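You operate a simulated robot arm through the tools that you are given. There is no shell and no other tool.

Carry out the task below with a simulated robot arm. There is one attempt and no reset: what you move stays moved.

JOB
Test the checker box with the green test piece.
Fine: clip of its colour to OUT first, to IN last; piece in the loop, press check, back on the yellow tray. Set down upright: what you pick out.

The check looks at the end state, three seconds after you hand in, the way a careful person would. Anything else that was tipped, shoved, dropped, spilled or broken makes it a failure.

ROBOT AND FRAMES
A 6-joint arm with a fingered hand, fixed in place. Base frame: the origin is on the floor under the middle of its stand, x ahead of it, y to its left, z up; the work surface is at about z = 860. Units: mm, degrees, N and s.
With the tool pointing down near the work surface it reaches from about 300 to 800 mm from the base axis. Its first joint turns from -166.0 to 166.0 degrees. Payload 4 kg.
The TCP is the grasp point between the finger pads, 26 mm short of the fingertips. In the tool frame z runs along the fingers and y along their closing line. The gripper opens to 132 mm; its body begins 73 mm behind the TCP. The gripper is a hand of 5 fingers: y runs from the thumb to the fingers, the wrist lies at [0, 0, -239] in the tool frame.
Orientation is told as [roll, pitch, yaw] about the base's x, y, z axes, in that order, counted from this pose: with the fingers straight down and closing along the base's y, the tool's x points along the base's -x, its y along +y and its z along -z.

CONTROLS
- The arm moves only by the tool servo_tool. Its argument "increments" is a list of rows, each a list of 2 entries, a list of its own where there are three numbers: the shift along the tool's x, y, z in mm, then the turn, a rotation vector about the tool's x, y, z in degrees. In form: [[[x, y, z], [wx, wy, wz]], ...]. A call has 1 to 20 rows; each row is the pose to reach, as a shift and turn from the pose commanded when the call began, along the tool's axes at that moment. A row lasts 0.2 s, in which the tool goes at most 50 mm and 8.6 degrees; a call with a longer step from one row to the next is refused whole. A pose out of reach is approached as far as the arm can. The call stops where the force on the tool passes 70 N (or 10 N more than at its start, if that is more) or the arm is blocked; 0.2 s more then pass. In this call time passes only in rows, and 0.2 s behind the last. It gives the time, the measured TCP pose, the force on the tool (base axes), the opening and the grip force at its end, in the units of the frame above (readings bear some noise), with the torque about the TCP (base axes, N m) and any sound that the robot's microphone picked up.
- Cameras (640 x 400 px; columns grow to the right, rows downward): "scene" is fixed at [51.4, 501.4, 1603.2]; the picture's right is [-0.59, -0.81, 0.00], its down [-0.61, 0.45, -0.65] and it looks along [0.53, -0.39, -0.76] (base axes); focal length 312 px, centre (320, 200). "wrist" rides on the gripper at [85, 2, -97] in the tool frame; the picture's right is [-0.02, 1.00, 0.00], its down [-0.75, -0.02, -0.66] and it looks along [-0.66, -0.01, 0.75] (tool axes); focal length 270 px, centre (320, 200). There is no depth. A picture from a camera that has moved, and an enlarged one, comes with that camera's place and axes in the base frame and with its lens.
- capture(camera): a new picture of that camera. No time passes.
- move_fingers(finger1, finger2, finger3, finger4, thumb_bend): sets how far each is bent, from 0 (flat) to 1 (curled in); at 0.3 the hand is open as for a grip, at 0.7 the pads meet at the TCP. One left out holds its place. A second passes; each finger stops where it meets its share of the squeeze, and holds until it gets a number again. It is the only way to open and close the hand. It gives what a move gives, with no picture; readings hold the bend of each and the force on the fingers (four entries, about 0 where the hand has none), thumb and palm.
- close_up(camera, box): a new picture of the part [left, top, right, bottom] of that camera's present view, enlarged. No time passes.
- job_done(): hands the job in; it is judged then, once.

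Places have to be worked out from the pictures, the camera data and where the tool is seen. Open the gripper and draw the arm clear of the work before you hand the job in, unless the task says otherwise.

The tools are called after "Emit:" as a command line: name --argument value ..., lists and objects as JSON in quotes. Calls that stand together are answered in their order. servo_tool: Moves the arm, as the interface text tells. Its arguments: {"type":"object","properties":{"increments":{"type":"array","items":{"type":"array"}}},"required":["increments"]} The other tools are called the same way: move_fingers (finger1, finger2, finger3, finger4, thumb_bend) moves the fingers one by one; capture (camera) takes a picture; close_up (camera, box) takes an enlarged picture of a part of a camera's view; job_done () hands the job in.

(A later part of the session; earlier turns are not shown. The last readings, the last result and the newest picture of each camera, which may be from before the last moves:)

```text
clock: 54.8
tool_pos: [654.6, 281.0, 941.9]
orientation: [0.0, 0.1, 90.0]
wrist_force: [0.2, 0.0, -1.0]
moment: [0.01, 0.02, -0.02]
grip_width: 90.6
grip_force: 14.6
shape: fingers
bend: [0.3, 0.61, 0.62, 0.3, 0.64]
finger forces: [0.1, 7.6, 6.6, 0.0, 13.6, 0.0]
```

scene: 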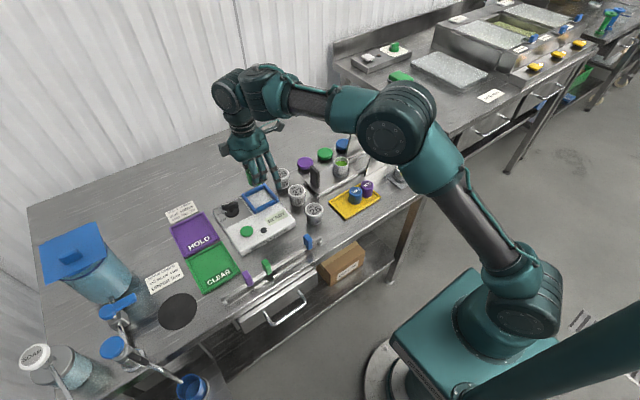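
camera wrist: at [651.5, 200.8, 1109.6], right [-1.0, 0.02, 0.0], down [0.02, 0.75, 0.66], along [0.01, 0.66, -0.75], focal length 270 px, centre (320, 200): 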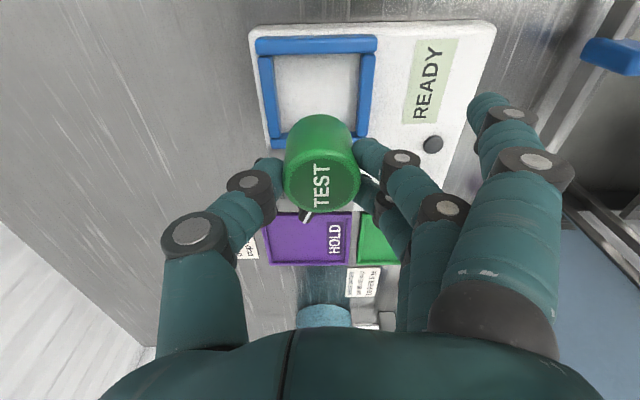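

No contact yet at a commanded 940, so I'll go down 2 mm more.

Emit:
servo_tool --increments '[[[0, 0, 1], [0, 0, 0]], [[0, 0, 2], [0, 0, 0]], [[0, 0, 2], [0, 0, 0]]]'

```text
clock: 55.6
tool_pos: [655.7, 281.2, 937.7]
orientation: [0.1, 0.1, 90.0]
wrist_force: [-0.3, 0.7, 3.8]
moment: [0.01, 0.11, -0.03]
grip_width: 91.0
grip_force: 14.7
shape: fingers
bend: [0.3, 0.61, 0.62, 0.3, 0.64]
finger forces: [0.0, 8.1, 7.3, 0.1, 14.1, 0.0]
```

The 3.8 N vertical contact, with grip forces unchanged, means the base is on the box this time. I'll open the fingers gently.

Emit:
move_fingers --finger2 0.58 --finger3 0.58 --thumb_bend 0.6

Emit:
close_up --camera "wrist" --box '[210, 60, 430, 240]'

Emit:
close_up --camera "scene" --box '[240, 170, 300, 220]'

```text
clock: 56.6
tool_pos: [656.2, 280.4, 937.7]
orientation: [0.0, 0.1, 90.0]
wrist_force: [0.6, 0.3, -0.3]
moment: [-0.03, 0.0, -0.02]
grip_width: 91.0
grip_force: 0.2
shape: fingers
bend: [0.3, 0.57, 0.57, 0.3, 0.6]
finger forces: [0.0, 0.2, 0.1, 0.1, 0.3, 0.0]
```

```text
2.22 times, centred on (320, 150) of wrist
camera zoom: at [654.1, 195.9, 1035.1], right [-1.0, 0.02, 0.0], down [0.02, 0.75, 0.66], along [0.01, 0.66, -0.75], focal length 601 px, centre (320, 311)
```

zoom: 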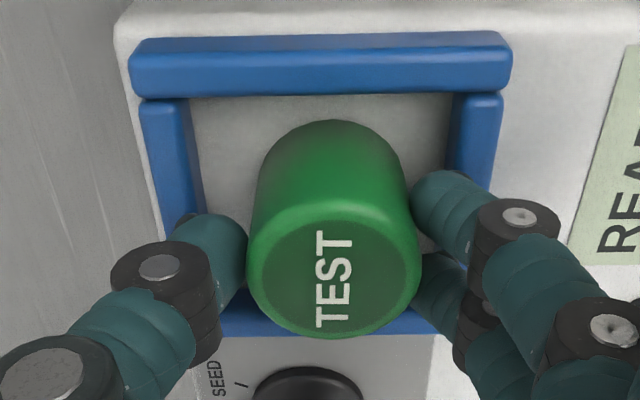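

```text
8.00 times, centred on (270, 195) of scene
camera zoom: at [51.4, 501.4, 1603.2], right [-0.59, -0.81, 0.0], down [-0.61, 0.45, -0.65], along [0.53, -0.39, -0.76], focal length 2500 px, centre (720, 240)
```

zoom: 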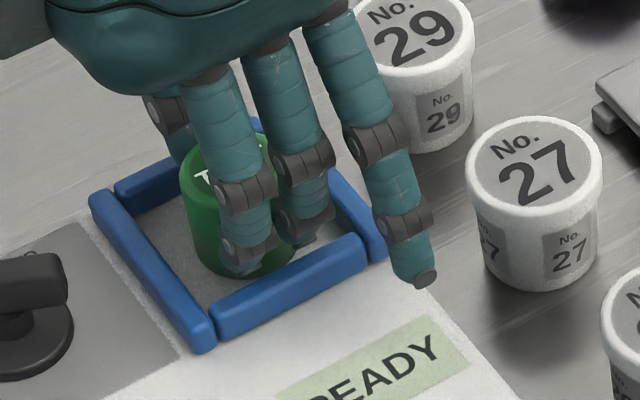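

It's released with nearly zero forces and looks upright. I'll open slightly more, then rise straight up.

Emit:
move_fingers --finger2 0.56 --finger3 0.56 --thumb_bend 0.57

Emit:
servo_tool --increments '[[[0, 0, -3], [0, 0, 0]], [[0, 0, -7], [0, 0, 0]], [[0, 0, -13], [0, 0, 0]], [[0, 0, -22], [0, 0, 0]], [[0, 0, -34], [0, 0, 0]], [[0, 0, -50], [0, 0, 0]], [[0, 0, -72], [0, 0, 0]], [[0, 0, -72], [0, 0, 0]]]'

Emit:
capture --camera "wrist"

Emit:
close_up --camera "scene" --box '[200, 140, 320, 260]'

```text
clock: 57.6
tool_pos: [655.9, 279.2, 937.9]
orientation: [0.0, 0.1, 90.0]
wrist_force: [0.4, -0.5, -0.1]
moment: [0.01, 0.0, 0.02]
grip_width: 96.3
grip_force: 0.1
shape: fingers
bend: [0.3, 0.56, 0.56, 0.3, 0.56]
finger forces: [0.0, 0.1, 0.0, 0.0, 0.0, 0.0]
```

```text
clock: 59.4
tool_pos: [656.0, 281.1, 1011.8]
orientation: [0.0, 0.0, 90.0]
wrist_force: [0.0, 0.1, 1.1]
moment: [0.03, 0.03, 0.03]
grip_width: 96.0
grip_force: 0.0
shape: fingers
bend: [0.3, 0.56, 0.56, 0.3, 0.56]
finger forces: [0.0, 0.0, 0.1, 0.0, 0.0, 0.0]
```

```text
taken
camera wrist: at [653.6, 195.8, 1108.8], right [-1.0, 0.02, 0.0], down [0.02, 0.75, 0.66], along [0.01, 0.66, -0.75], focal length 270 px, centre (320, 200)
```

wrist: 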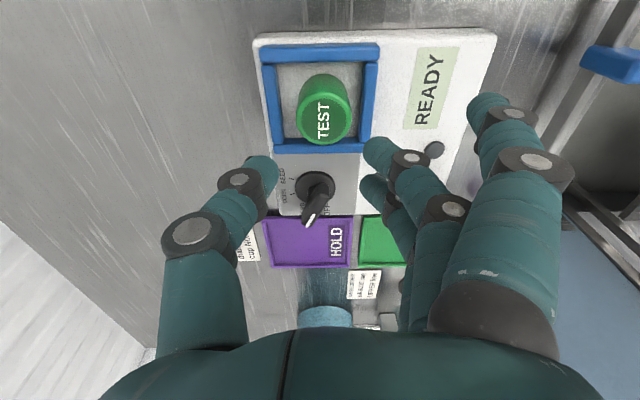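

```text
3.33 times, centred on (260, 200) of scene
camera zoom: at [51.4, 501.4, 1603.2], right [-0.59, -0.81, 0.0], down [-0.61, 0.45, -0.65], along [0.53, -0.39, -0.76], focal length 1042 px, centre (520, 200)
```

zoom: 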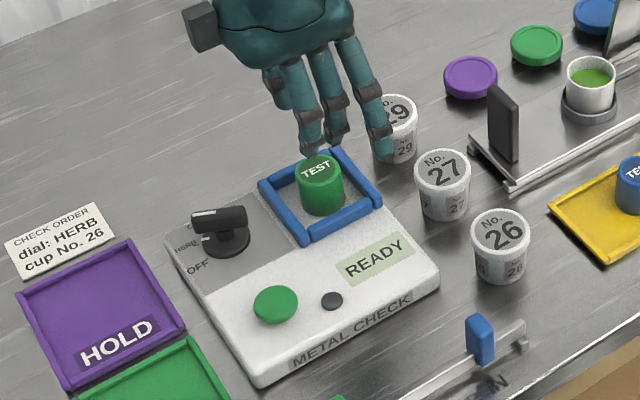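

The green piece stands upright inside the loop. Before pressing the check button I'll look closely at the dial and button from here.

Emit:
close_up --camera "wrist" --box '[250, 150, 370, 250]'

Emit:
close_up --camera "scene" --box '[215, 190, 295, 250]'

```text
4.00 times, centred on (310, 200) of wrist
camera zoom: at [653.6, 195.8, 1108.8], right [-1.0, 0.02, 0.0], down [0.02, 0.75, 0.66], along [0.01, 0.66, -0.75], focal length 1081 px, centre (360, 200)
```

zoom: 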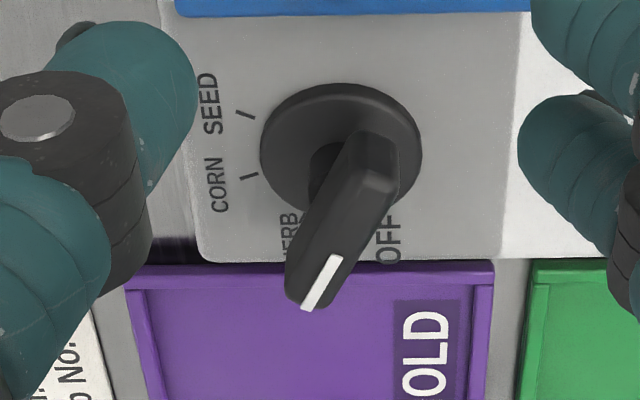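

```text
6.67 times, centred on (255, 220) of scene
camera zoom: at [51.4, 501.4, 1603.2], right [-0.59, -0.81, 0.0], down [-0.61, 0.45, -0.65], along [0.53, -0.39, -0.76], focal length 2083 px, centre (753, 67)
```

zoom: 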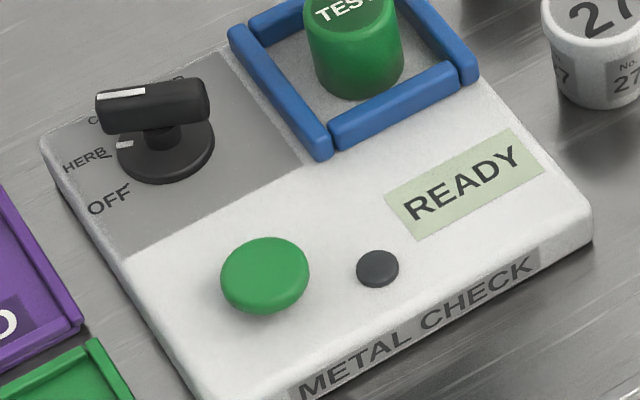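

The dial points at HERB and the display says READY, so I'll leave the dial alone. I'll move above the green check button at about (567, 372) and form a compact fingertip cluster to press with.

Emit:
servo_tool --increments '[[[-12, 12, 0], [0, 0, 0]], [[-30, 30, 0], [0, 0, 0]], [[-50, 49, 0], [0, 0, 0]], [[-70, 68, 0], [0, 0, 0]], [[-84, 82, 0], [0, 0, 0]], [[-90.7, 88.7, 0], [0, 0, 0]], [[-90.7, 88.7, 0], [0, 0, 0]]]'

Emit:
move_fingers --finger1 1.0 --finger2 0.7 --finger3 0.7 --finger4 1.0 --thumb_bend 0.69

Emit:
capture --camera "wrist"

Emit:
close_up --camera "scene" --box '[190, 120, 330, 260]'

```text
clock: 61.0
tool_pos: [567.3, 372.5, 1009.8]
orientation: [0.0, 0.0, 90.1]
wrist_force: [0.1, -0.2, -0.2]
moment: [-0.02, 0.0, 0.01]
grip_width: 96.1
grip_force: 0.0
shape: fingers
bend: [0.3, 0.56, 0.56, 0.3, 0.56]
finger forces: [0.1, 0.0, 0.1, 0.1, 0.0, 0.0]
```

```text
clock: 62.0
tool_pos: [567.0, 372.4, 1010.2]
orientation: [0.1, 0.0, 90.0]
wrist_force: [0.6, 0.0, 0.4]
moment: [0.02, 0.01, 0.04]
grip_width: 44.7
grip_force: 0.1
shape: fingers
bend: [1.0, 0.7, 0.7, 1.0, 0.69]
finger forces: [0.0, 0.1, 0.0, 0.0, 0.1, 0.0]
```

```text
taken
camera wrist: at [565.3, 288.0, 1106.7], right [-1.0, 0.02, 0.0], down [0.02, 0.75, 0.66], along [0.01, 0.66, -0.75], focal length 270 px, centre (320, 200)
```

wrist: 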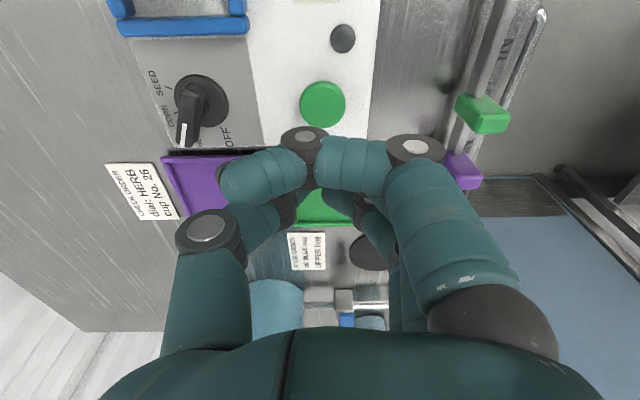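

```text
2.86 times, centred on (260, 190) of scene
camera zoom: at [51.4, 501.4, 1603.2], right [-0.59, -0.81, 0.0], down [-0.61, 0.45, -0.65], along [0.53, -0.39, -0.76], focal length 893 px, centre (491, 229)
```

zoom: 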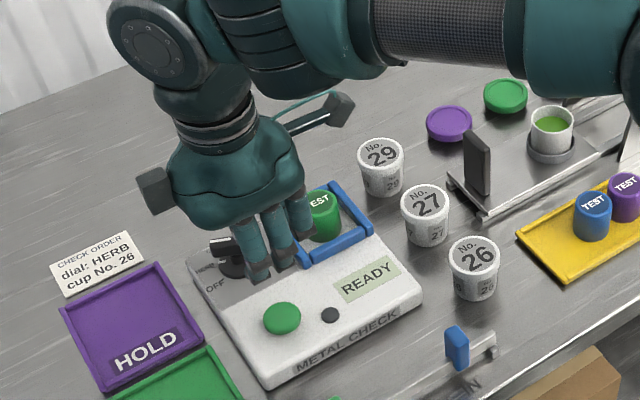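

The fingertip cluster is over the button, measured from here at about (565, 371). I'll descend to about 15 mm above it and check the view.

Emit:
servo_tool --increments '[[[0.5, 1.5, 15], [0, 0, 0]], [[1, 1.5, 30], [0, 0, 0]], [[1, 1.5, 45], [0, 0, 0]], [[1, 1.5, 57], [0, 0, 0]], [[1, 1.5, 65], [0, 0, 0]], [[1, 1.5, 65], [0, 0, 0]]]'

Emit:
capture --camera "wrist"

Emit:
close_up --camera "scene" --box '[200, 170, 300, 260]'

```text
clock: 63.4
tool_pos: [563.7, 372.8, 945.6]
orientation: [0.1, 0.1, 90.0]
wrist_force: [0.2, -0.5, -0.6]
moment: [0.01, -0.01, -0.03]
grip_width: 44.5
grip_force: 0.1
shape: fingers
bend: [1.0, 0.7, 0.7, 1.0, 0.69]
finger forces: [0.0, 0.0, 0.1, 0.0, 0.0, 0.0]
```

```text
taken
camera wrist: at [563.2, 288.0, 1042.7], right [-1.0, 0.02, 0.0], down [0.02, 0.75, 0.66], along [0.01, 0.66, -0.75], focal length 270 px, centre (320, 200)
```

wrist: 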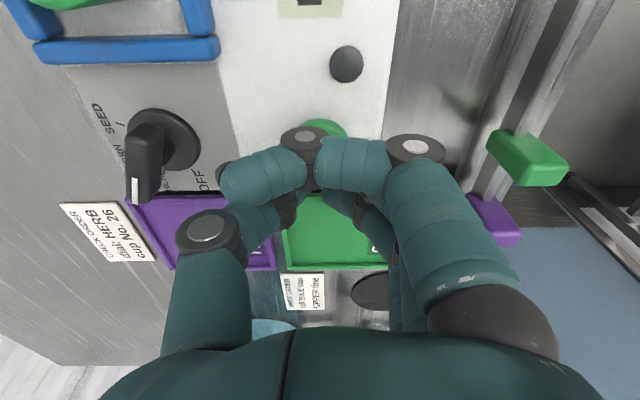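

```text
4.44 times, centred on (250, 215) of scene
camera zoom: at [51.4, 501.4, 1603.2], right [-0.59, -0.81, 0.0], down [-0.61, 0.45, -0.65], along [0.53, -0.39, -0.76], focal length 1389 px, centre (631, 133)
```

zoom: 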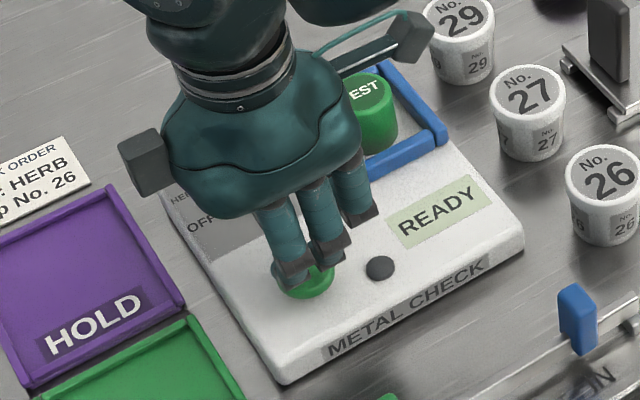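

The tips are right above the button, with the curled finger1 higher and clear. I'll step down and watch force and sound.

Emit:
servo_tool --increments '[[[0, 0, 3], [0, 0, 0]], [[0, 0, 6], [0, 0, 0]], [[0, 0, 9], [0, 0, 0]], [[0, 0, 9], [0, 0, 0]]]'

```text
clock: 64.4
tool_pos: [565.4, 370.6, 937.2]
orientation: [0.0, -0.1, 89.9]
wrist_force: [-0.4, -0.3, -0.1]
moment: [-0.02, 0.0, -0.02]
grip_width: 44.7
grip_force: 0.1
shape: fingers
bend: [1.0, 0.7, 0.7, 1.0, 0.69]
finger forces: [0.1, 0.1, 0.0, 0.0, 0.0, 0.0]
```

No contact yet at 936; I'll go down another 4 mm.

Emit:
servo_tool --increments '[[[0, 0, 2], [0, 0, 0]], [[0, 0, 4], [0, 0, 0]], [[0, 0, 4], [0, 0, 0]]]'

```text
clock: 65.2
tool_pos: [564.9, 370.8, 932.2]
orientation: [0.0, 0.0, 90.0]
wrist_force: [-0.6, 0.7, 1.1]
moment: [0.01, -0.02, 0.03]
grip_width: 44.6
grip_force: 0.5
shape: fingers
bend: [1.0, 0.7, 0.7, 1.0, 0.69]
finger forces: [0.0, 0.0, 0.0, 0.1, 1.5, 0.1]
```

The thumb tip is just touching the button (1.5 N). I'll press 2 mm further.

Emit:
servo_tool --increments '[[[0, 0, 1], [0, 0, 0]], [[0, 0, 2], [0, 0, 0]], [[0, 0, 2], [0, 0, 0]]]'

Emit:
close_up --camera "scene" --box '[200, 170, 300, 260]'

```text
clock: 66.0
tool_pos: [564.4, 370.6, 932.2]
orientation: [0.1, 0.1, 90.0]
wrist_force: [0.9, -0.2, 2.1]
moment: [0.02, -0.02, -0.02]
grip_width: 44.5
grip_force: 1.1
shape: fingers
bend: [1.0, 0.7, 0.7, 1.0, 0.69]
finger forces: [0.0, 0.0, 0.1, 0.0, 2.0, 0.0]
heard: click
```

```text
4.44 times, centred on (250, 215) of scene
camera zoom: at [51.4, 501.4, 1603.2], right [-0.59, -0.81, 0.0], down [-0.61, 0.45, -0.65], along [0.53, -0.39, -0.76], focal length 1389 px, centre (631, 133)
```

zoom: 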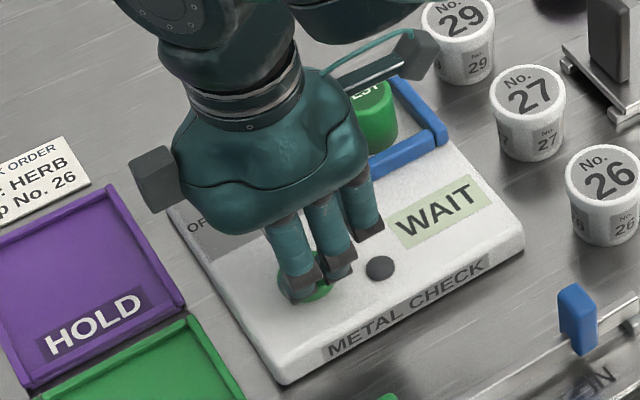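

There was a click and the display now reads WAIT. I'll lift off the button and let the check finish with the piece still in the loop.

Emit:
servo_tool --increments '[[[0, 0, -5], [0, 0, 0]], [[0, 0, -15], [0, 0, 0]], [[0, 0, -30], [0, 0, 0]], [[0, 0, -50], [0, 0, 0]], [[0, 0, -80], [0, 0, 0]], [[0, 0, -80], [0, 0, 0]], [[0, 0, -80], [0, 0, 0]], [[0, 0, -80], [0, 0, 0]], [[0, 0, -80], [0, 0, 0]], [[0, 0, -80], [0, 0, 0]]]'

Emit:
capture --camera "wrist"

Emit:
close_up --camera "scene" --box '[200, 160, 310, 260]'

```text
clock: 68.2
tool_pos: [563.7, 369.2, 1008.1]
orientation: [0.0, 0.1, 90.0]
wrist_force: [1.1, 0.3, -1.2]
moment: [-0.04, -0.01, 0.01]
grip_width: 44.3
grip_force: 0.1
shape: fingers
bend: [1.0, 0.7, 0.7, 1.0, 0.69]
finger forces: [0.0, 0.1, 0.0, 0.0, 0.0, 0.0]
```

```text
taken
camera wrist: at [562.7, 285.0, 1105.4], right [-1.0, 0.02, 0.0], down [0.02, 0.75, 0.66], along [0.01, 0.66, -0.75], focal length 270 px, centre (320, 200)
```

wrist: 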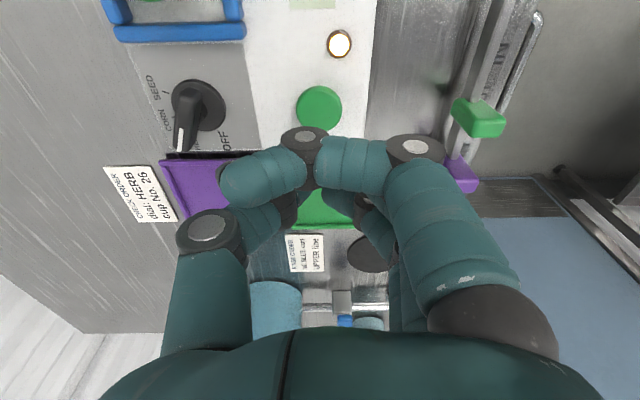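

```text
4.00 times, centred on (255, 210) of scene
camera zoom: at [51.4, 501.4, 1603.2], right [-0.59, -0.81, 0.0], down [-0.61, 0.45, -0.65], along [0.53, -0.39, -0.76], focal length 1250 px, centre (580, 160)
```

zoom: 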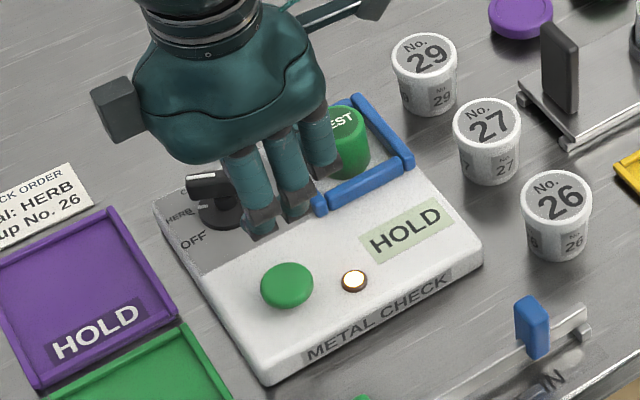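

The result is in: the display shows HOLD and the lamp is lit, so the box detected the test piece. Next I'll reopen the hand and return above the piece to collect it.

Emit:
move_fingers --finger1 0.3 --finger2 0.55 --finger3 0.55 --finger4 0.3 --thumb_bend 0.55

Emit:
servo_tool --increments '[[[10, -10, 0], [0, 0, 0]], [[28, -27, 0], [0, 0, 0]], [[48, -46, 0], [0, 0, 0]], [[68, -65, 0], [0, 0, 0]], [[83, -80, 0], [0, 0, 0]], [[89.7, -86.2, 0], [0, 0, 0]], [[89.7, -86.2, 0], [0, 0, 0]]]'

Emit:
close_up --camera "wrist" --box '[230, 20, 410, 180]'

Emit:
close_up --camera "scene" --box '[200, 140, 320, 260]'

```text
clock: 69.2
tool_pos: [565.0, 370.0, 1008.5]
orientation: [0.0, 0.0, 90.0]
wrist_force: [-0.5, 0.2, 0.3]
moment: [0.01, -0.01, -0.01]
grip_width: 98.0
grip_force: 0.0
shape: fingers
bend: [0.3, 0.55, 0.55, 0.3, 0.55]
finger forces: [0.0, 0.1, 0.0, 0.0, 0.0, 0.1]
```

```text
clock: 70.8
tool_pos: [650.6, 281.0, 1009.1]
orientation: [-0.1, 0.0, 89.9]
wrist_force: [0.0, -0.5, -0.6]
moment: [-0.02, 0.02, 0.0]
grip_width: 97.8
grip_force: 0.0
shape: fingers
bend: [0.3, 0.55, 0.55, 0.3, 0.55]
finger forces: [0.0, 0.0, 0.1, 0.0, 0.1, 0.1]
```

```text
2.50 times, centred on (320, 100) of wrist
camera zoom: at [650.0, 196.8, 1106.6], right [-1.0, 0.02, 0.0], down [0.02, 0.75, 0.66], along [0.01, 0.66, -0.75], focal length 676 px, centre (320, 450)
```

zoom: 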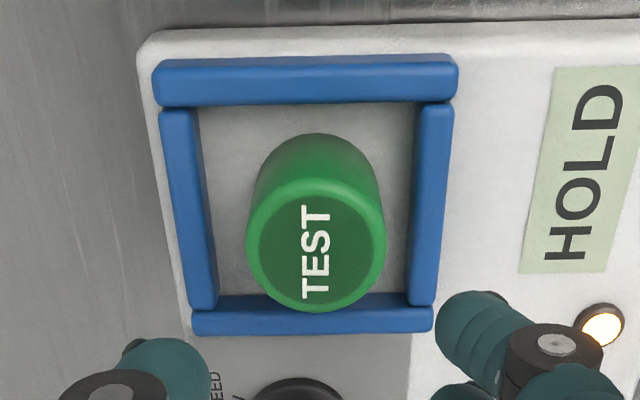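

```text
3.33 times, centred on (260, 200) of scene
camera zoom: at [51.4, 501.4, 1603.2], right [-0.59, -0.81, 0.0], down [-0.61, 0.45, -0.65], along [0.53, -0.39, -0.76], focal length 1042 px, centre (520, 200)
```

zoom: 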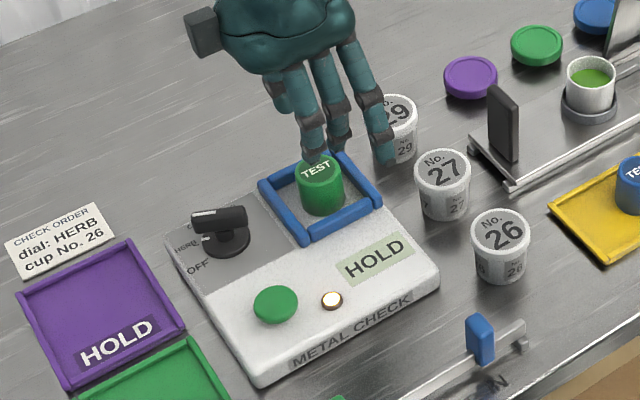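

The piece stands where I left it, about 1–2 mm from my TCP line. I'll descend to the same height as the release (about 939) and grip.

Emit:
servo_tool --increments '[[[1.3, -1, 15], [0, 0, 0]], [[1.3, -1, 30], [0, 0, 0]], [[1.3, -1, 45], [0, 0, 0]], [[1.3, -1, 57], [0, 0, 0]], [[1.3, -1, 66], [0, 0, 0]], [[1.3, -1, 71], [0, 0, 0]], [[1.3, -1, 71], [0, 0, 0]]]'

Emit:
close_up --camera "wrist" --box '[210, 60, 430, 240]'

Emit:
close_up --camera "scene" --box '[240, 170, 300, 220]'

```text
clock: 72.4
tool_pos: [652.2, 279.2, 938.4]
orientation: [0.0, 0.1, 90.0]
wrist_force: [0.3, 0.7, -0.5]
moment: [0.03, 0.03, -0.04]
grip_width: 97.9
grip_force: 0.1
shape: fingers
bend: [0.3, 0.55, 0.55, 0.3, 0.55]
finger forces: [0.0, 0.1, 0.0, 0.0, 0.1, 0.0]
```

```text
2.22 times, centred on (320, 150) of wrist
camera zoom: at [651.5, 195.1, 1035.4], right [-1.0, 0.02, 0.0], down [0.02, 0.75, 0.66], along [0.01, 0.66, -0.75], focal length 601 px, centre (320, 311)
```

zoom: 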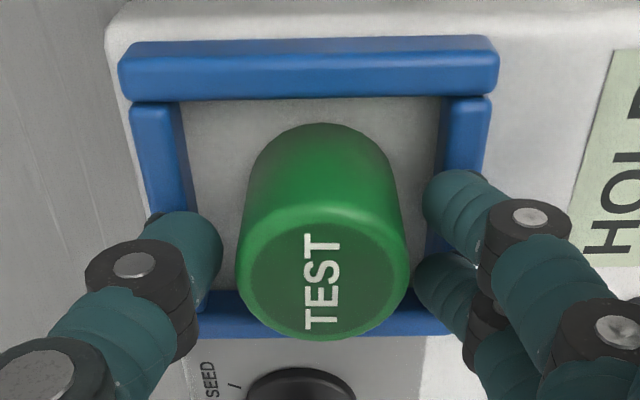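

```text
8.00 times, centred on (270, 195) of scene
camera zoom: at [51.4, 501.4, 1603.2], right [-0.59, -0.81, 0.0], down [-0.61, 0.45, -0.65], along [0.53, -0.39, -0.76], focal length 2500 px, centre (720, 240)
```

zoom: 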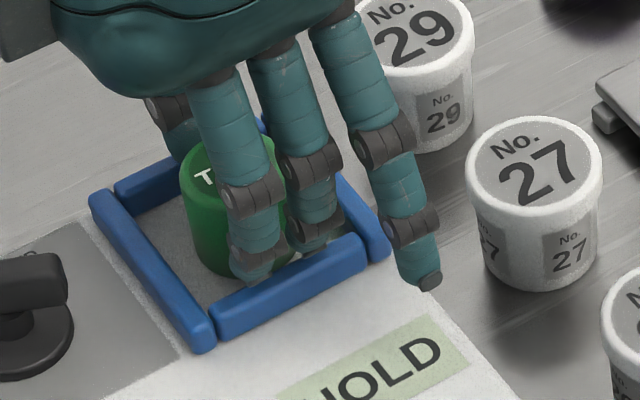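

The piece is centred between the thumb and fingers with no contact on the bars. I'll close the grip.

Emit:
move_fingers --finger2 0.7 --finger3 0.7 --thumb_bend 0.7

Emit:
servo_tool --increments '[[[0, 0, -4], [0, 0, 0]], [[0, 0, -9], [0, 0, 0]], [[0, 0, -16], [0, 0, 0]], [[0, 0, -28], [0, 0, 0]], [[0, 0, -45], [0, 0, 0]], [[0, 0, -72], [0, 0, 0]], [[0, 0, -72], [0, 0, 0]]]'

Emit:
capture --camera "wrist"

Emit:
close_up --camera "scene" --box '[200, 140, 320, 260]'

```text
clock: 73.4
tool_pos: [653.8, 279.6, 939.0]
orientation: [0.0, -0.1, 90.0]
wrist_force: [-0.3, -0.1, 1.0]
moment: [-0.04, -0.01, 0.01]
grip_width: 91.0
grip_force: 14.1
shape: fingers
bend: [0.3, 0.61, 0.61, 0.3, 0.64]
finger forces: [0.1, 7.4, 6.9, 0.0, 13.8, 0.0]
```

```text
clock: 75.0
tool_pos: [650.7, 279.6, 1012.7]
orientation: [0.0, 0.0, 90.0]
wrist_force: [-0.5, -0.1, -1.1]
moment: [-0.01, 0.02, -0.02]
grip_width: 90.8
grip_force: 14.8
shape: fingers
bend: [0.3, 0.61, 0.61, 0.3, 0.64]
finger forces: [0.0, 7.5, 6.9, 0.0, 13.9, 0.0]
```

```text
taken
camera wrist: at [649.7, 196.0, 1109.2], right [-1.0, 0.02, 0.0], down [0.02, 0.75, 0.66], along [0.01, 0.66, -0.75], focal length 270 px, centre (320, 200)
```

wrist: 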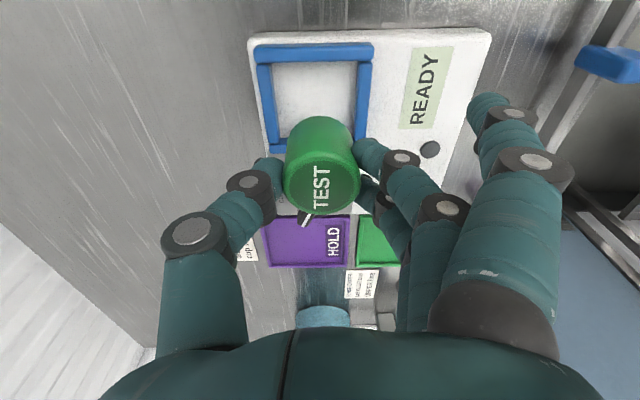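

```text
3.33 times, centred on (260, 200) of scene
camera zoom: at [51.4, 501.4, 1603.2], right [-0.59, -0.81, 0.0], down [-0.61, 0.45, -0.65], along [0.53, -0.39, -0.76], focal length 1042 px, centre (520, 200)
```

zoom: 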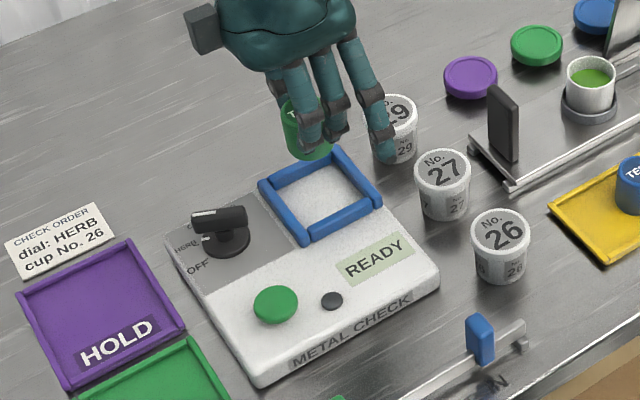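

The piece is lifted cleanly and the box is back to READY. I'll carry it back to its original tray position.

Emit:
servo_tool --increments '[[[8, 6, 0], [0, 0, 0]], [[25, 19, 0], [0, 0, 0]], [[45, 35, 0], [0, 0, 0]], [[65, 50, 0], [0, 0, 0]], [[85, 65, 0], [0, 0, 0]], [[105, 81, 0], [0, 0, 0]], [[125, 96, 0], [0, 0, 0]], [[145, 112, 0], [0, 0, 0]], [[165, 127, 0], [0, 0, 0]], [[182, 140, 0], [0, 0, 0]], [[192, 148, 0], [0, 0, 0]], [[197.2, 151.7, 0], [0, 0, 0]], [[197.2, 151.7, 20], [0, 0, 0]], [[197.2, 151.7, 45], [0, 0, 0]], [[197.2, 151.7, 65], [0, 0, 0]], [[197.2, 151.7, 78], [0, 0, 0]], [[197.2, 151.7, 78], [0, 0, 0]]]'

Emit:
close_up --camera "wrist" --box '[210, 40, 430, 240]'

Emit:
close_up --camera "scene" --box '[310, 150, 390, 220]'

```text
clock: 78.6
tool_pos: [499.4, 83.4, 933.8]
orientation: [0.0, 0.0, 90.0]
wrist_force: [0.3, -0.7, -0.1]
moment: [-0.02, 0.01, 0.0]
grip_width: 90.8
grip_force: 14.4
shape: fingers
bend: [0.3, 0.61, 0.61, 0.3, 0.64]
finger forces: [0.1, 7.5, 6.8, 0.1, 13.8, 0.0]
```

```text
2.00 times, centred on (320, 140) of wrist
camera zoom: at [498.0, -0.6, 1031.3], right [-1.0, 0.02, 0.0], down [0.02, 0.75, 0.66], along [0.01, 0.66, -0.75], focal length 541 px, centre (320, 320)
```

zoom: 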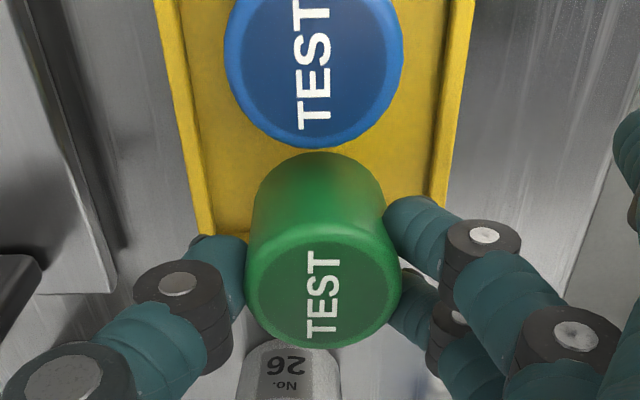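

```text
5.71 times, centred on (350, 185) of scene
camera zoom: at [51.4, 501.4, 1603.2], right [-0.59, -0.81, 0.0], down [-0.61, 0.45, -0.65], along [0.53, -0.39, -0.76], focal length 1786 px, centre (149, 286)
```

zoom: 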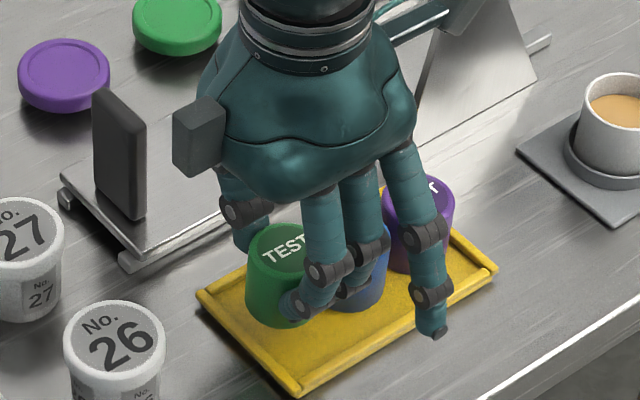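

The piece lines up with the blue one over its old spot. I'll lower close to the tray, then make contact gently.

Emit:
servo_tool --increments '[[[0, 0, 5], [0, 0, 0]], [[0, 0, 10], [0, 0, 0]], [[0, 0, 14.5], [0, 0, 0]], [[0, 0, 14.5], [0, 0, 0]]]'

```text
clock: 79.6
tool_pos: [499.2, 84.4, 920.2]
orientation: [0.1, -0.1, 90.0]
wrist_force: [0.0, -0.5, -0.8]
moment: [-0.03, -0.03, 0.0]
grip_width: 90.7
grip_force: 13.7
shape: fingers
bend: [0.3, 0.61, 0.61, 0.3, 0.64]
finger forces: [0.1, 7.5, 6.9, 0.0, 13.8, 0.0]
```

No contact yet, so I'll go down 2 mm more.

Emit:
servo_tool --increments '[[[0, 0, 1], [0, 0, 0]], [[0, 0, 2], [0, 0, 0]], [[0, 0, 2], [0, 0, 0]]]'

```text
clock: 80.4
tool_pos: [500.5, 84.1, 917.1]
orientation: [0.1, 0.1, 90.0]
wrist_force: [0.6, -1.7, 4.6]
moment: [0.07, 0.03, 0.02]
grip_width: 90.9
grip_force: 15.0
shape: fingers
bend: [0.3, 0.61, 0.63, 0.3, 0.64]
finger forces: [0.0, 7.2, 8.0, 0.0, 14.5, 0.1]
```

Contact at 4.6 N. A quick look before releasing, to make sure the base is on the tray floor and clear of the rim.

Emit:
close_up --camera "wrist" --box '[210, 40, 430, 240]'

Emit:
close_up --camera "scene" --box '[325, 175, 385, 220]'

```text
2.00 times, centred on (320, 140) of wrist
camera zoom: at [498.2, -0.3, 1014.7], right [-1.0, 0.02, 0.0], down [0.02, 0.75, 0.66], along [0.01, 0.66, -0.75], focal length 541 px, centre (320, 320)
```

zoom: 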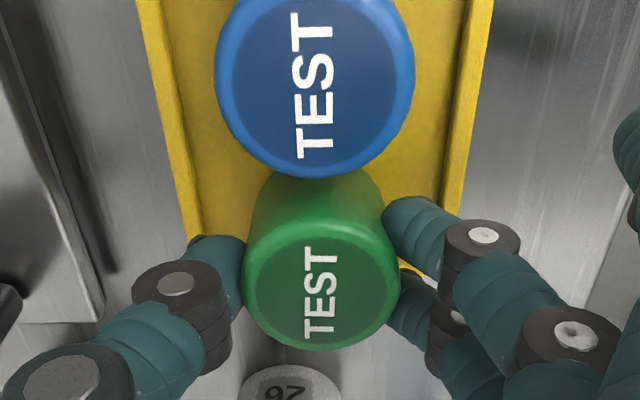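

```text
8.89 times, centred on (355, 198) of scene
camera zoom: at [51.4, 501.4, 1603.2], right [-0.59, -0.81, 0.0], down [-0.61, 0.45, -0.65], along [0.53, -0.39, -0.76], focal length 2778 px, centre (9, 222)
```

zoom: 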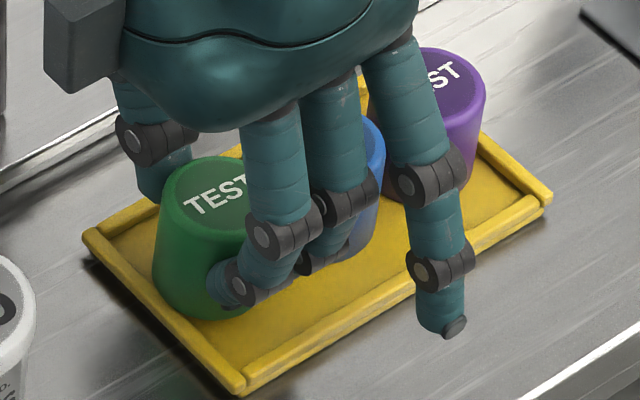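

Fy of −1.7 N and a contact slightly high suggest the base edge may be grazing the end rim; I estimate the piece at y≈86 instead of 82. I'll lift 5 mm, shift 4.5 mm toward −y, and lower again.

Emit:
servo_tool --increments '[[[0, 0, -2.5], [0, 0, 0]], [[0, 0, -5], [0, 0, 0]], [[2.2, 0, -5], [0, 0, 0]], [[4.5, 0, -5], [0, 0, 0]], [[4.5, 0, -3], [0, 0, 0]], [[4.5, 0, -1], [0, 0, 0]], [[4.5, 0, -1], [0, 0, 0]]]'

Emit:
close_up --camera "wrist" --box '[210, 40, 430, 240]'

```text
clock: 82.0
tool_pos: [499.4, 77.5, 918.3]
orientation: [0.0, 0.1, 90.0]
wrist_force: [-0.3, 0.2, -1.2]
moment: [0.0, 0.01, 0.02]
grip_width: 91.3
grip_force: 14.6
shape: fingers
bend: [0.3, 0.61, 0.62, 0.3, 0.64]
finger forces: [0.1, 7.3, 7.5, 0.0, 14.1, 0.0]
```

```text
2.00 times, centred on (320, 140) of wrist
camera zoom: at [498.9, -6.0, 1015.4], right [-1.0, 0.02, 0.0], down [0.02, 0.75, 0.66], along [0.01, 0.66, -0.75], focal length 541 px, centre (320, 320)
```

zoom: 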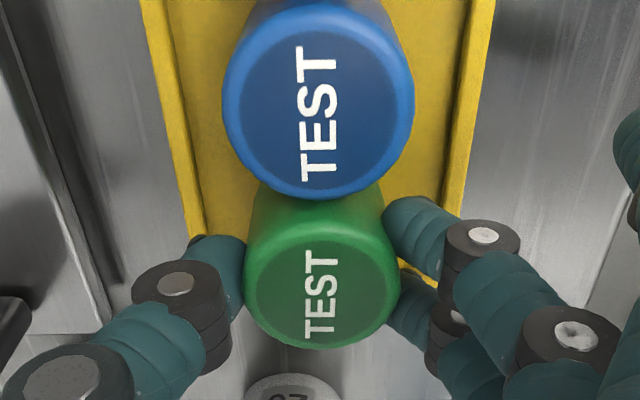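

No contact at this height now, which confirms the rim was being grazed. I'll continue down in small steps.

Emit:
servo_tool --increments '[[[0, 0, 0.8], [0, 0, 0]], [[0, 0, 1.5], [0, 0, 0]], [[0, 0, 1.5], [0, 0, 0]]]'

```text
clock: 82.8
tool_pos: [502.7, 78.7, 915.9]
orientation: [0.1, 0.0, 89.9]
wrist_force: [-0.3, 0.4, -0.6]
moment: [-0.03, -0.02, 0.01]
grip_width: 91.1
grip_force: 14.3
shape: fingers
bend: [0.3, 0.61, 0.62, 0.3, 0.64]
finger forces: [0.0, 7.3, 7.4, 0.1, 14.2, 0.1]
```

Emit:
servo_tool --increments '[[[0, 0, 0.8], [0, 0, 0]], [[0, 0, 1.5], [0, 0, 0]], [[0, 0, 1.5], [0, 0, 0]]]'

```text
clock: 83.6
tool_pos: [500.7, 77.5, 915.2]
orientation: [0.0, 0.0, 90.0]
wrist_force: [-0.8, -0.1, -0.5]
moment: [0.01, -0.02, 0.0]
grip_width: 91.3
grip_force: 14.6
shape: fingers
bend: [0.3, 0.61, 0.62, 0.3, 0.64]
finger forces: [0.0, 7.4, 7.5, 0.0, 14.0, 0.0]
```

Still no contact at a commanded 914.7, since the piece may have slid up slightly in the grip on the rim. I'll step down another 1.5 mm.

Emit:
servo_tool --increments '[[[0, 0, 0.8], [0, 0, 0]], [[0, 0, 1.5], [0, 0, 0]], [[0, 0, 1.5], [0, 0, 0]]]'

Emit:
close_up --camera "scene" --box '[325, 175, 385, 220]'

```text
clock: 84.4
tool_pos: [500.8, 78.1, 913.9]
orientation: [0.0, 0.0, 90.1]
wrist_force: [-0.2, 0.4, -0.7]
moment: [-0.01, 0.0, 0.0]
grip_width: 91.0
grip_force: 14.8
shape: fingers
bend: [0.3, 0.61, 0.62, 0.3, 0.64]
finger forces: [0.0, 7.3, 7.5, 0.0, 14.1, 0.0]
```

```text
8.89 times, centred on (355, 198) of scene
camera zoom: at [51.4, 501.4, 1603.2], right [-0.59, -0.81, 0.0], down [-0.61, 0.45, -0.65], along [0.53, -0.39, -0.76], focal length 2778 px, centre (9, 222)
```

zoom: 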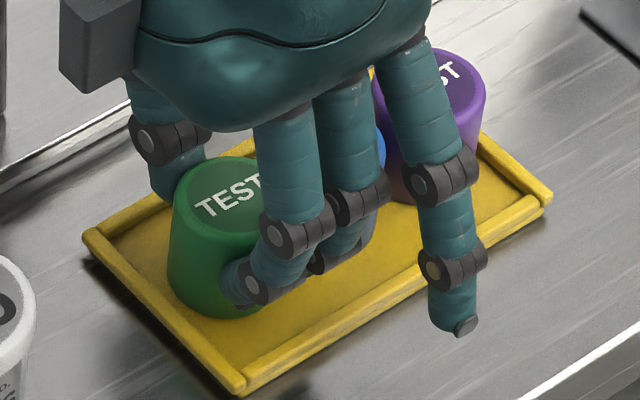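

The piece is well inside the tray with the rim clear, and there is still no contact. I'll step down another 1.5 mm.

Emit:
servo_tool --increments '[[[0, 0, 0.8], [0, 0, 0]], [[0, 0, 1.5], [0, 0, 0]], [[0, 0, 1.5], [0, 0, 0]]]'

```text
clock: 85.2
tool_pos: [500.6, 77.8, 912.7]
orientation: [0.1, 0.0, 90.1]
wrist_force: [-0.4, -0.5, 7.3]
moment: [-0.04, 0.04, 0.0]
grip_width: 91.4
grip_force: 15.3
shape: fingers
bend: [0.3, 0.62, 0.63, 0.3, 0.64]
finger forces: [0.0, 8.4, 7.2, 0.1, 15.1, 0.0]
```

Solid floor contact now: 7 N straight up with no sideways force. I'll open to release the piece.

Emit:
move_fingers --finger2 0.58 --finger3 0.58 --thumb_bend 0.58

Emit:
close_up --camera "wrist" --box '[210, 40, 430, 240]'

Emit:
close_up --camera "scene" --box '[325, 175, 385, 220]'

```text
clock: 86.2
tool_pos: [500.3, 77.5, 911.9]
orientation: [0.0, 0.0, 90.1]
wrist_force: [-0.7, 0.7, 0.7]
moment: [0.03, 0.0, 0.0]
grip_width: 94.4
grip_force: 0.1
shape: fingers
bend: [0.3, 0.57, 0.57, 0.3, 0.57]
finger forces: [0.0, 0.2, 0.0, 0.0, 0.0, 0.1]
```

```text
2.00 times, centred on (320, 140) of wrist
camera zoom: at [498.7, -6.2, 1009.3], right [-1.0, 0.02, 0.0], down [0.02, 0.75, 0.66], along [0.01, 0.66, -0.75], focal length 541 px, centre (320, 320)
```

zoom: 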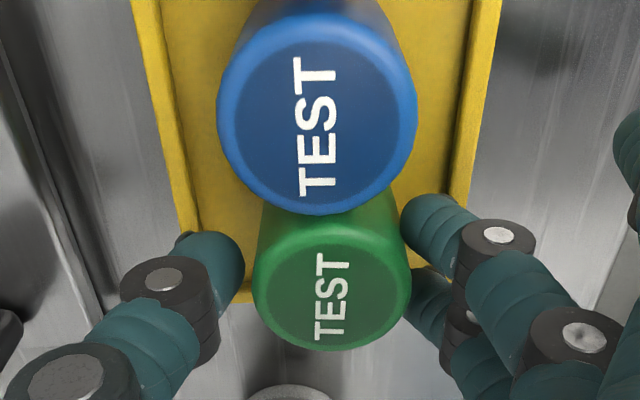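

```text
8.89 times, centred on (355, 198) of scene
camera zoom: at [51.4, 501.4, 1603.2], right [-0.59, -0.81, 0.0], down [-0.61, 0.45, -0.65], along [0.53, -0.39, -0.76], focal length 2778 px, centre (9, 222)
```

zoom: 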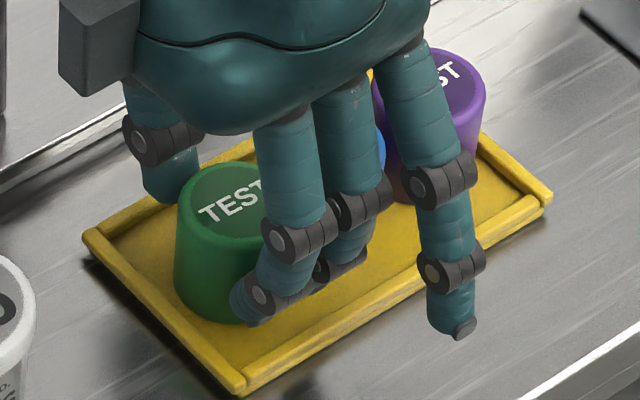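

It's released and standing upright. I'll open a bit more and withdraw straight up.

Emit:
move_fingers --finger2 0.55 --finger3 0.55 --thumb_bend 0.57

Emit:
servo_tool --increments '[[[0, 0, -4], [0, 0, 0]], [[0, 0, -10], [0, 0, 0]], [[0, 0, -20], [0, 0, 0]], [[0, 0, -35], [0, 0, 0]], [[0, 0, -60], [0, 0, 0]], [[0, 0, -95], [0, 0, 0]], [[0, 0, -130], [0, 0, 0]], [[0, 0, -130], [0, 0, 0]]]'

Emit:
close_up --camera "wrist" --box '[220, 0, 420, 140]'

Emit:
close_up --camera "scene" --box '[300, 140, 420, 230]'

```text
clock: 87.2
tool_pos: [500.3, 77.7, 912.1]
orientation: [0.0, -0.2, 90.0]
wrist_force: [0.6, 0.0, -0.2]
moment: [-0.01, -0.01, 0.0]
grip_width: 96.3
grip_force: 0.1
shape: fingers
bend: [0.3, 0.55, 0.55, 0.3, 0.56]
finger forces: [0.0, 0.1, 0.0, 0.0, 0.1, 0.0]
```

```text
clock: 89.0
tool_pos: [500.2, 75.6, 1044.7]
orientation: [0.0, 0.0, 90.0]
wrist_force: [0.0, 0.4, 0.5]
moment: [0.02, -0.01, 0.02]
grip_width: 96.4
grip_force: 0.0
shape: fingers
bend: [0.3, 0.55, 0.55, 0.3, 0.56]
finger forces: [0.0, 0.0, 0.1, 0.0, 0.0, 0.0]
```

```text
2.86 times, centred on (320, 70) of wrist
camera zoom: at [498.7, -7.8, 1140.5], right [-1.0, 0.02, 0.0], down [0.02, 0.75, 0.66], along [0.01, 0.66, -0.75], focal length 772 px, centre (320, 571)
```

zoom: 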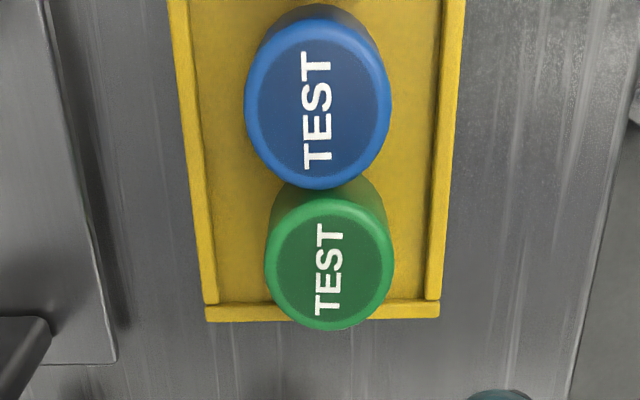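

```text
4.44 times, centred on (360, 185) of scene
camera zoom: at [51.4, 501.4, 1603.2], right [-0.59, -0.81, 0.0], down [-0.61, 0.45, -0.65], along [0.53, -0.39, -0.76], focal length 1389 px, centre (142, 267)
```

zoom: 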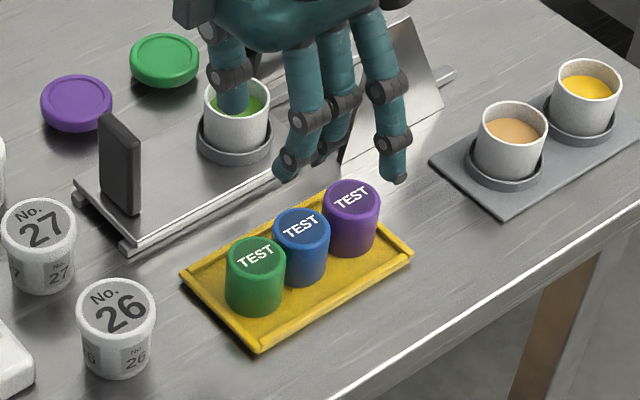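

The green piece is back on the yellow tray, upright beside the untouched blue and purple ones. Now the last step: I'll go back over the green clip with the hand turned to yaw 0.

Emit:
servo_tool --increments '[[[-15, 3, 0], [0, 0, 7.5]], [[-40, 8, 0], [0, 0, 15]], [[-67, 14, 0], [0, 0, 22.5]], [[-94, 20, 0], [0, 0, 30]], [[-121, 25, 0], [0, 0, 37.5]], [[-148, 31, 0], [0, 0, 45]], [[-175, 36, 0], [0, 0, 52.5]], [[-202, 42, 0], [0, 0, 60]], [[-229, 48, 0], [0, 0, 67.5]], [[-256, 53, 0], [0, 0, 75]], [[-283, 59, 0], [0, 0, 82.5]], [[-303.8, 63.3, 0], [0, 0, 90]], [[-303.8, 63.3, 0], [0, 0, 90]]]'

Emit:
move_fingers --finger1 0.5 --finger2 0.63 --finger3 0.63 --finger4 0.5 --thumb_bend 0.57

Emit:
capture --camera "wrist"

Emit:
close_up --camera "scene" --box '[220, 210, 340, 310]'

```text
clock: 91.8
tool_pos: [437.3, 385.5, 1039.5]
orientation: [0.0, 0.0, -0.1]
wrist_force: [0.0, -0.1, 0.6]
moment: [0.01, 0.01, 0.0]
grip_width: 96.3
grip_force: 0.2
shape: fingers
bend: [0.3, 0.55, 0.55, 0.3, 0.56]
finger forces: [0.0, 0.1, 0.0, 0.0, 0.0, 0.0]
```

```text
clock: 92.8
tool_pos: [437.7, 384.1, 1039.3]
orientation: [0.0, 0.0, 0.0]
wrist_force: [-0.7, 0.4, 0.2]
moment: [0.02, -0.01, -0.01]
grip_width: 65.6
grip_force: 0.1
shape: fingers
bend: [0.5, 0.63, 0.63, 0.5, 0.56]
finger forces: [0.0, 0.1, 0.0, 0.0, 0.0, 0.1]
```

```text
taken
camera wrist: at [353.4, 386.0, 1136.9], right [0.02, 1.0, 0.0], down [0.75, -0.02, 0.66], along [0.66, -0.01, -0.75], focal length 270 px, centre (320, 200)
```

wrist: 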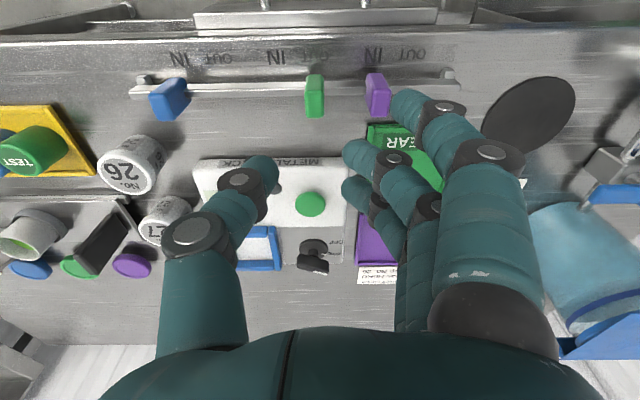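

```text
4.00 times, centred on (280, 260) of scene
camera zoom: at [51.4, 501.4, 1603.2], right [-0.59, -0.81, 0.0], down [-0.61, 0.45, -0.65], along [0.53, -0.39, -0.76], focal length 1250 px, centre (480, -40)
```

zoom: 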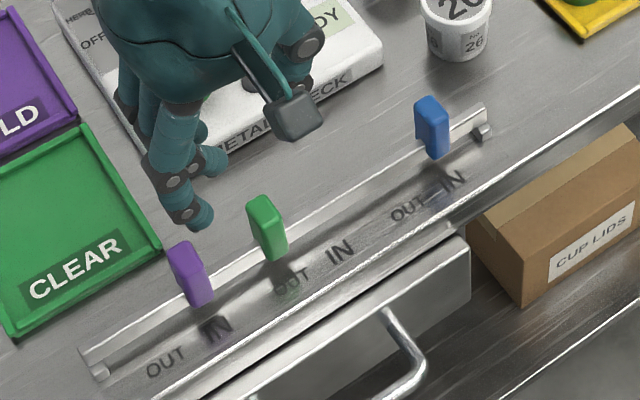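

The green clip reads y≈381 and my TCP is about 2–3 mm past it. I'll correct in y and descend first to just above the clip.

Emit:
servo_tool --increments '[[[0, -2.2, 25], [0, 0, 0]], [[0, -2.2, 50], [0, 0, 0]], [[0, -2.2, 70], [0, 0, 0]], [[0, -2.2, 80], [0, 0, 0]], [[0, -2.2, 80], [0, 0, 0]]]'

Emit:
close_up --camera "wrist" --box '[230, 60, 450, 220]'

Emit:
close_up --camera "scene" --box '[240, 230, 320, 300]'

```text
clock: 94.0
tool_pos: [439.2, 378.2, 961.3]
orientation: [0.1, 0.0, 0.0]
wrist_force: [1.1, -1.0, 0.2]
moment: [0.0, 0.01, 0.01]
grip_width: 65.5
grip_force: 0.0
shape: fingers
bend: [0.5, 0.63, 0.63, 0.5, 0.56]
finger forces: [0.1, 0.0, 0.0, 0.1, 0.1, 0.0]
```

```text
2.50 times, centred on (340, 140) of wrist
camera zoom: at [354.4, 381.8, 1058.2], right [0.02, 1.0, 0.0], down [0.75, -0.02, 0.66], along [0.66, -0.01, -0.75], focal length 676 px, centre (270, 350)
```

zoom: 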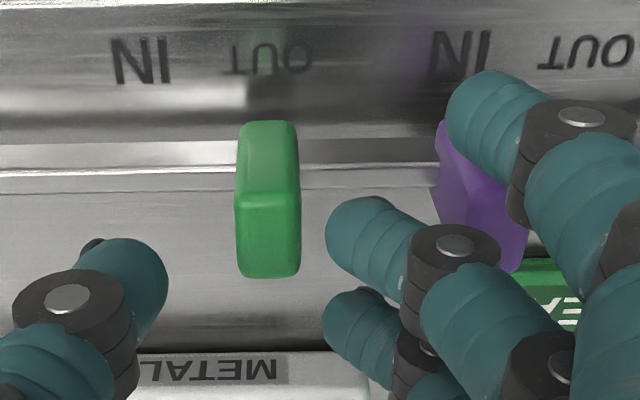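

```text
5.71 times, centred on (280, 265) of scene
camera zoom: at [51.4, 501.4, 1603.2], right [-0.59, -0.81, 0.0], down [-0.61, 0.45, -0.65], along [0.53, -0.39, -0.76], focal length 1786 px, centre (549, -171)
```

zoom: 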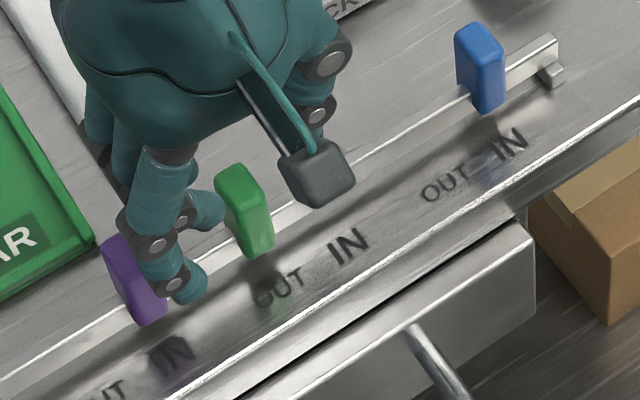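

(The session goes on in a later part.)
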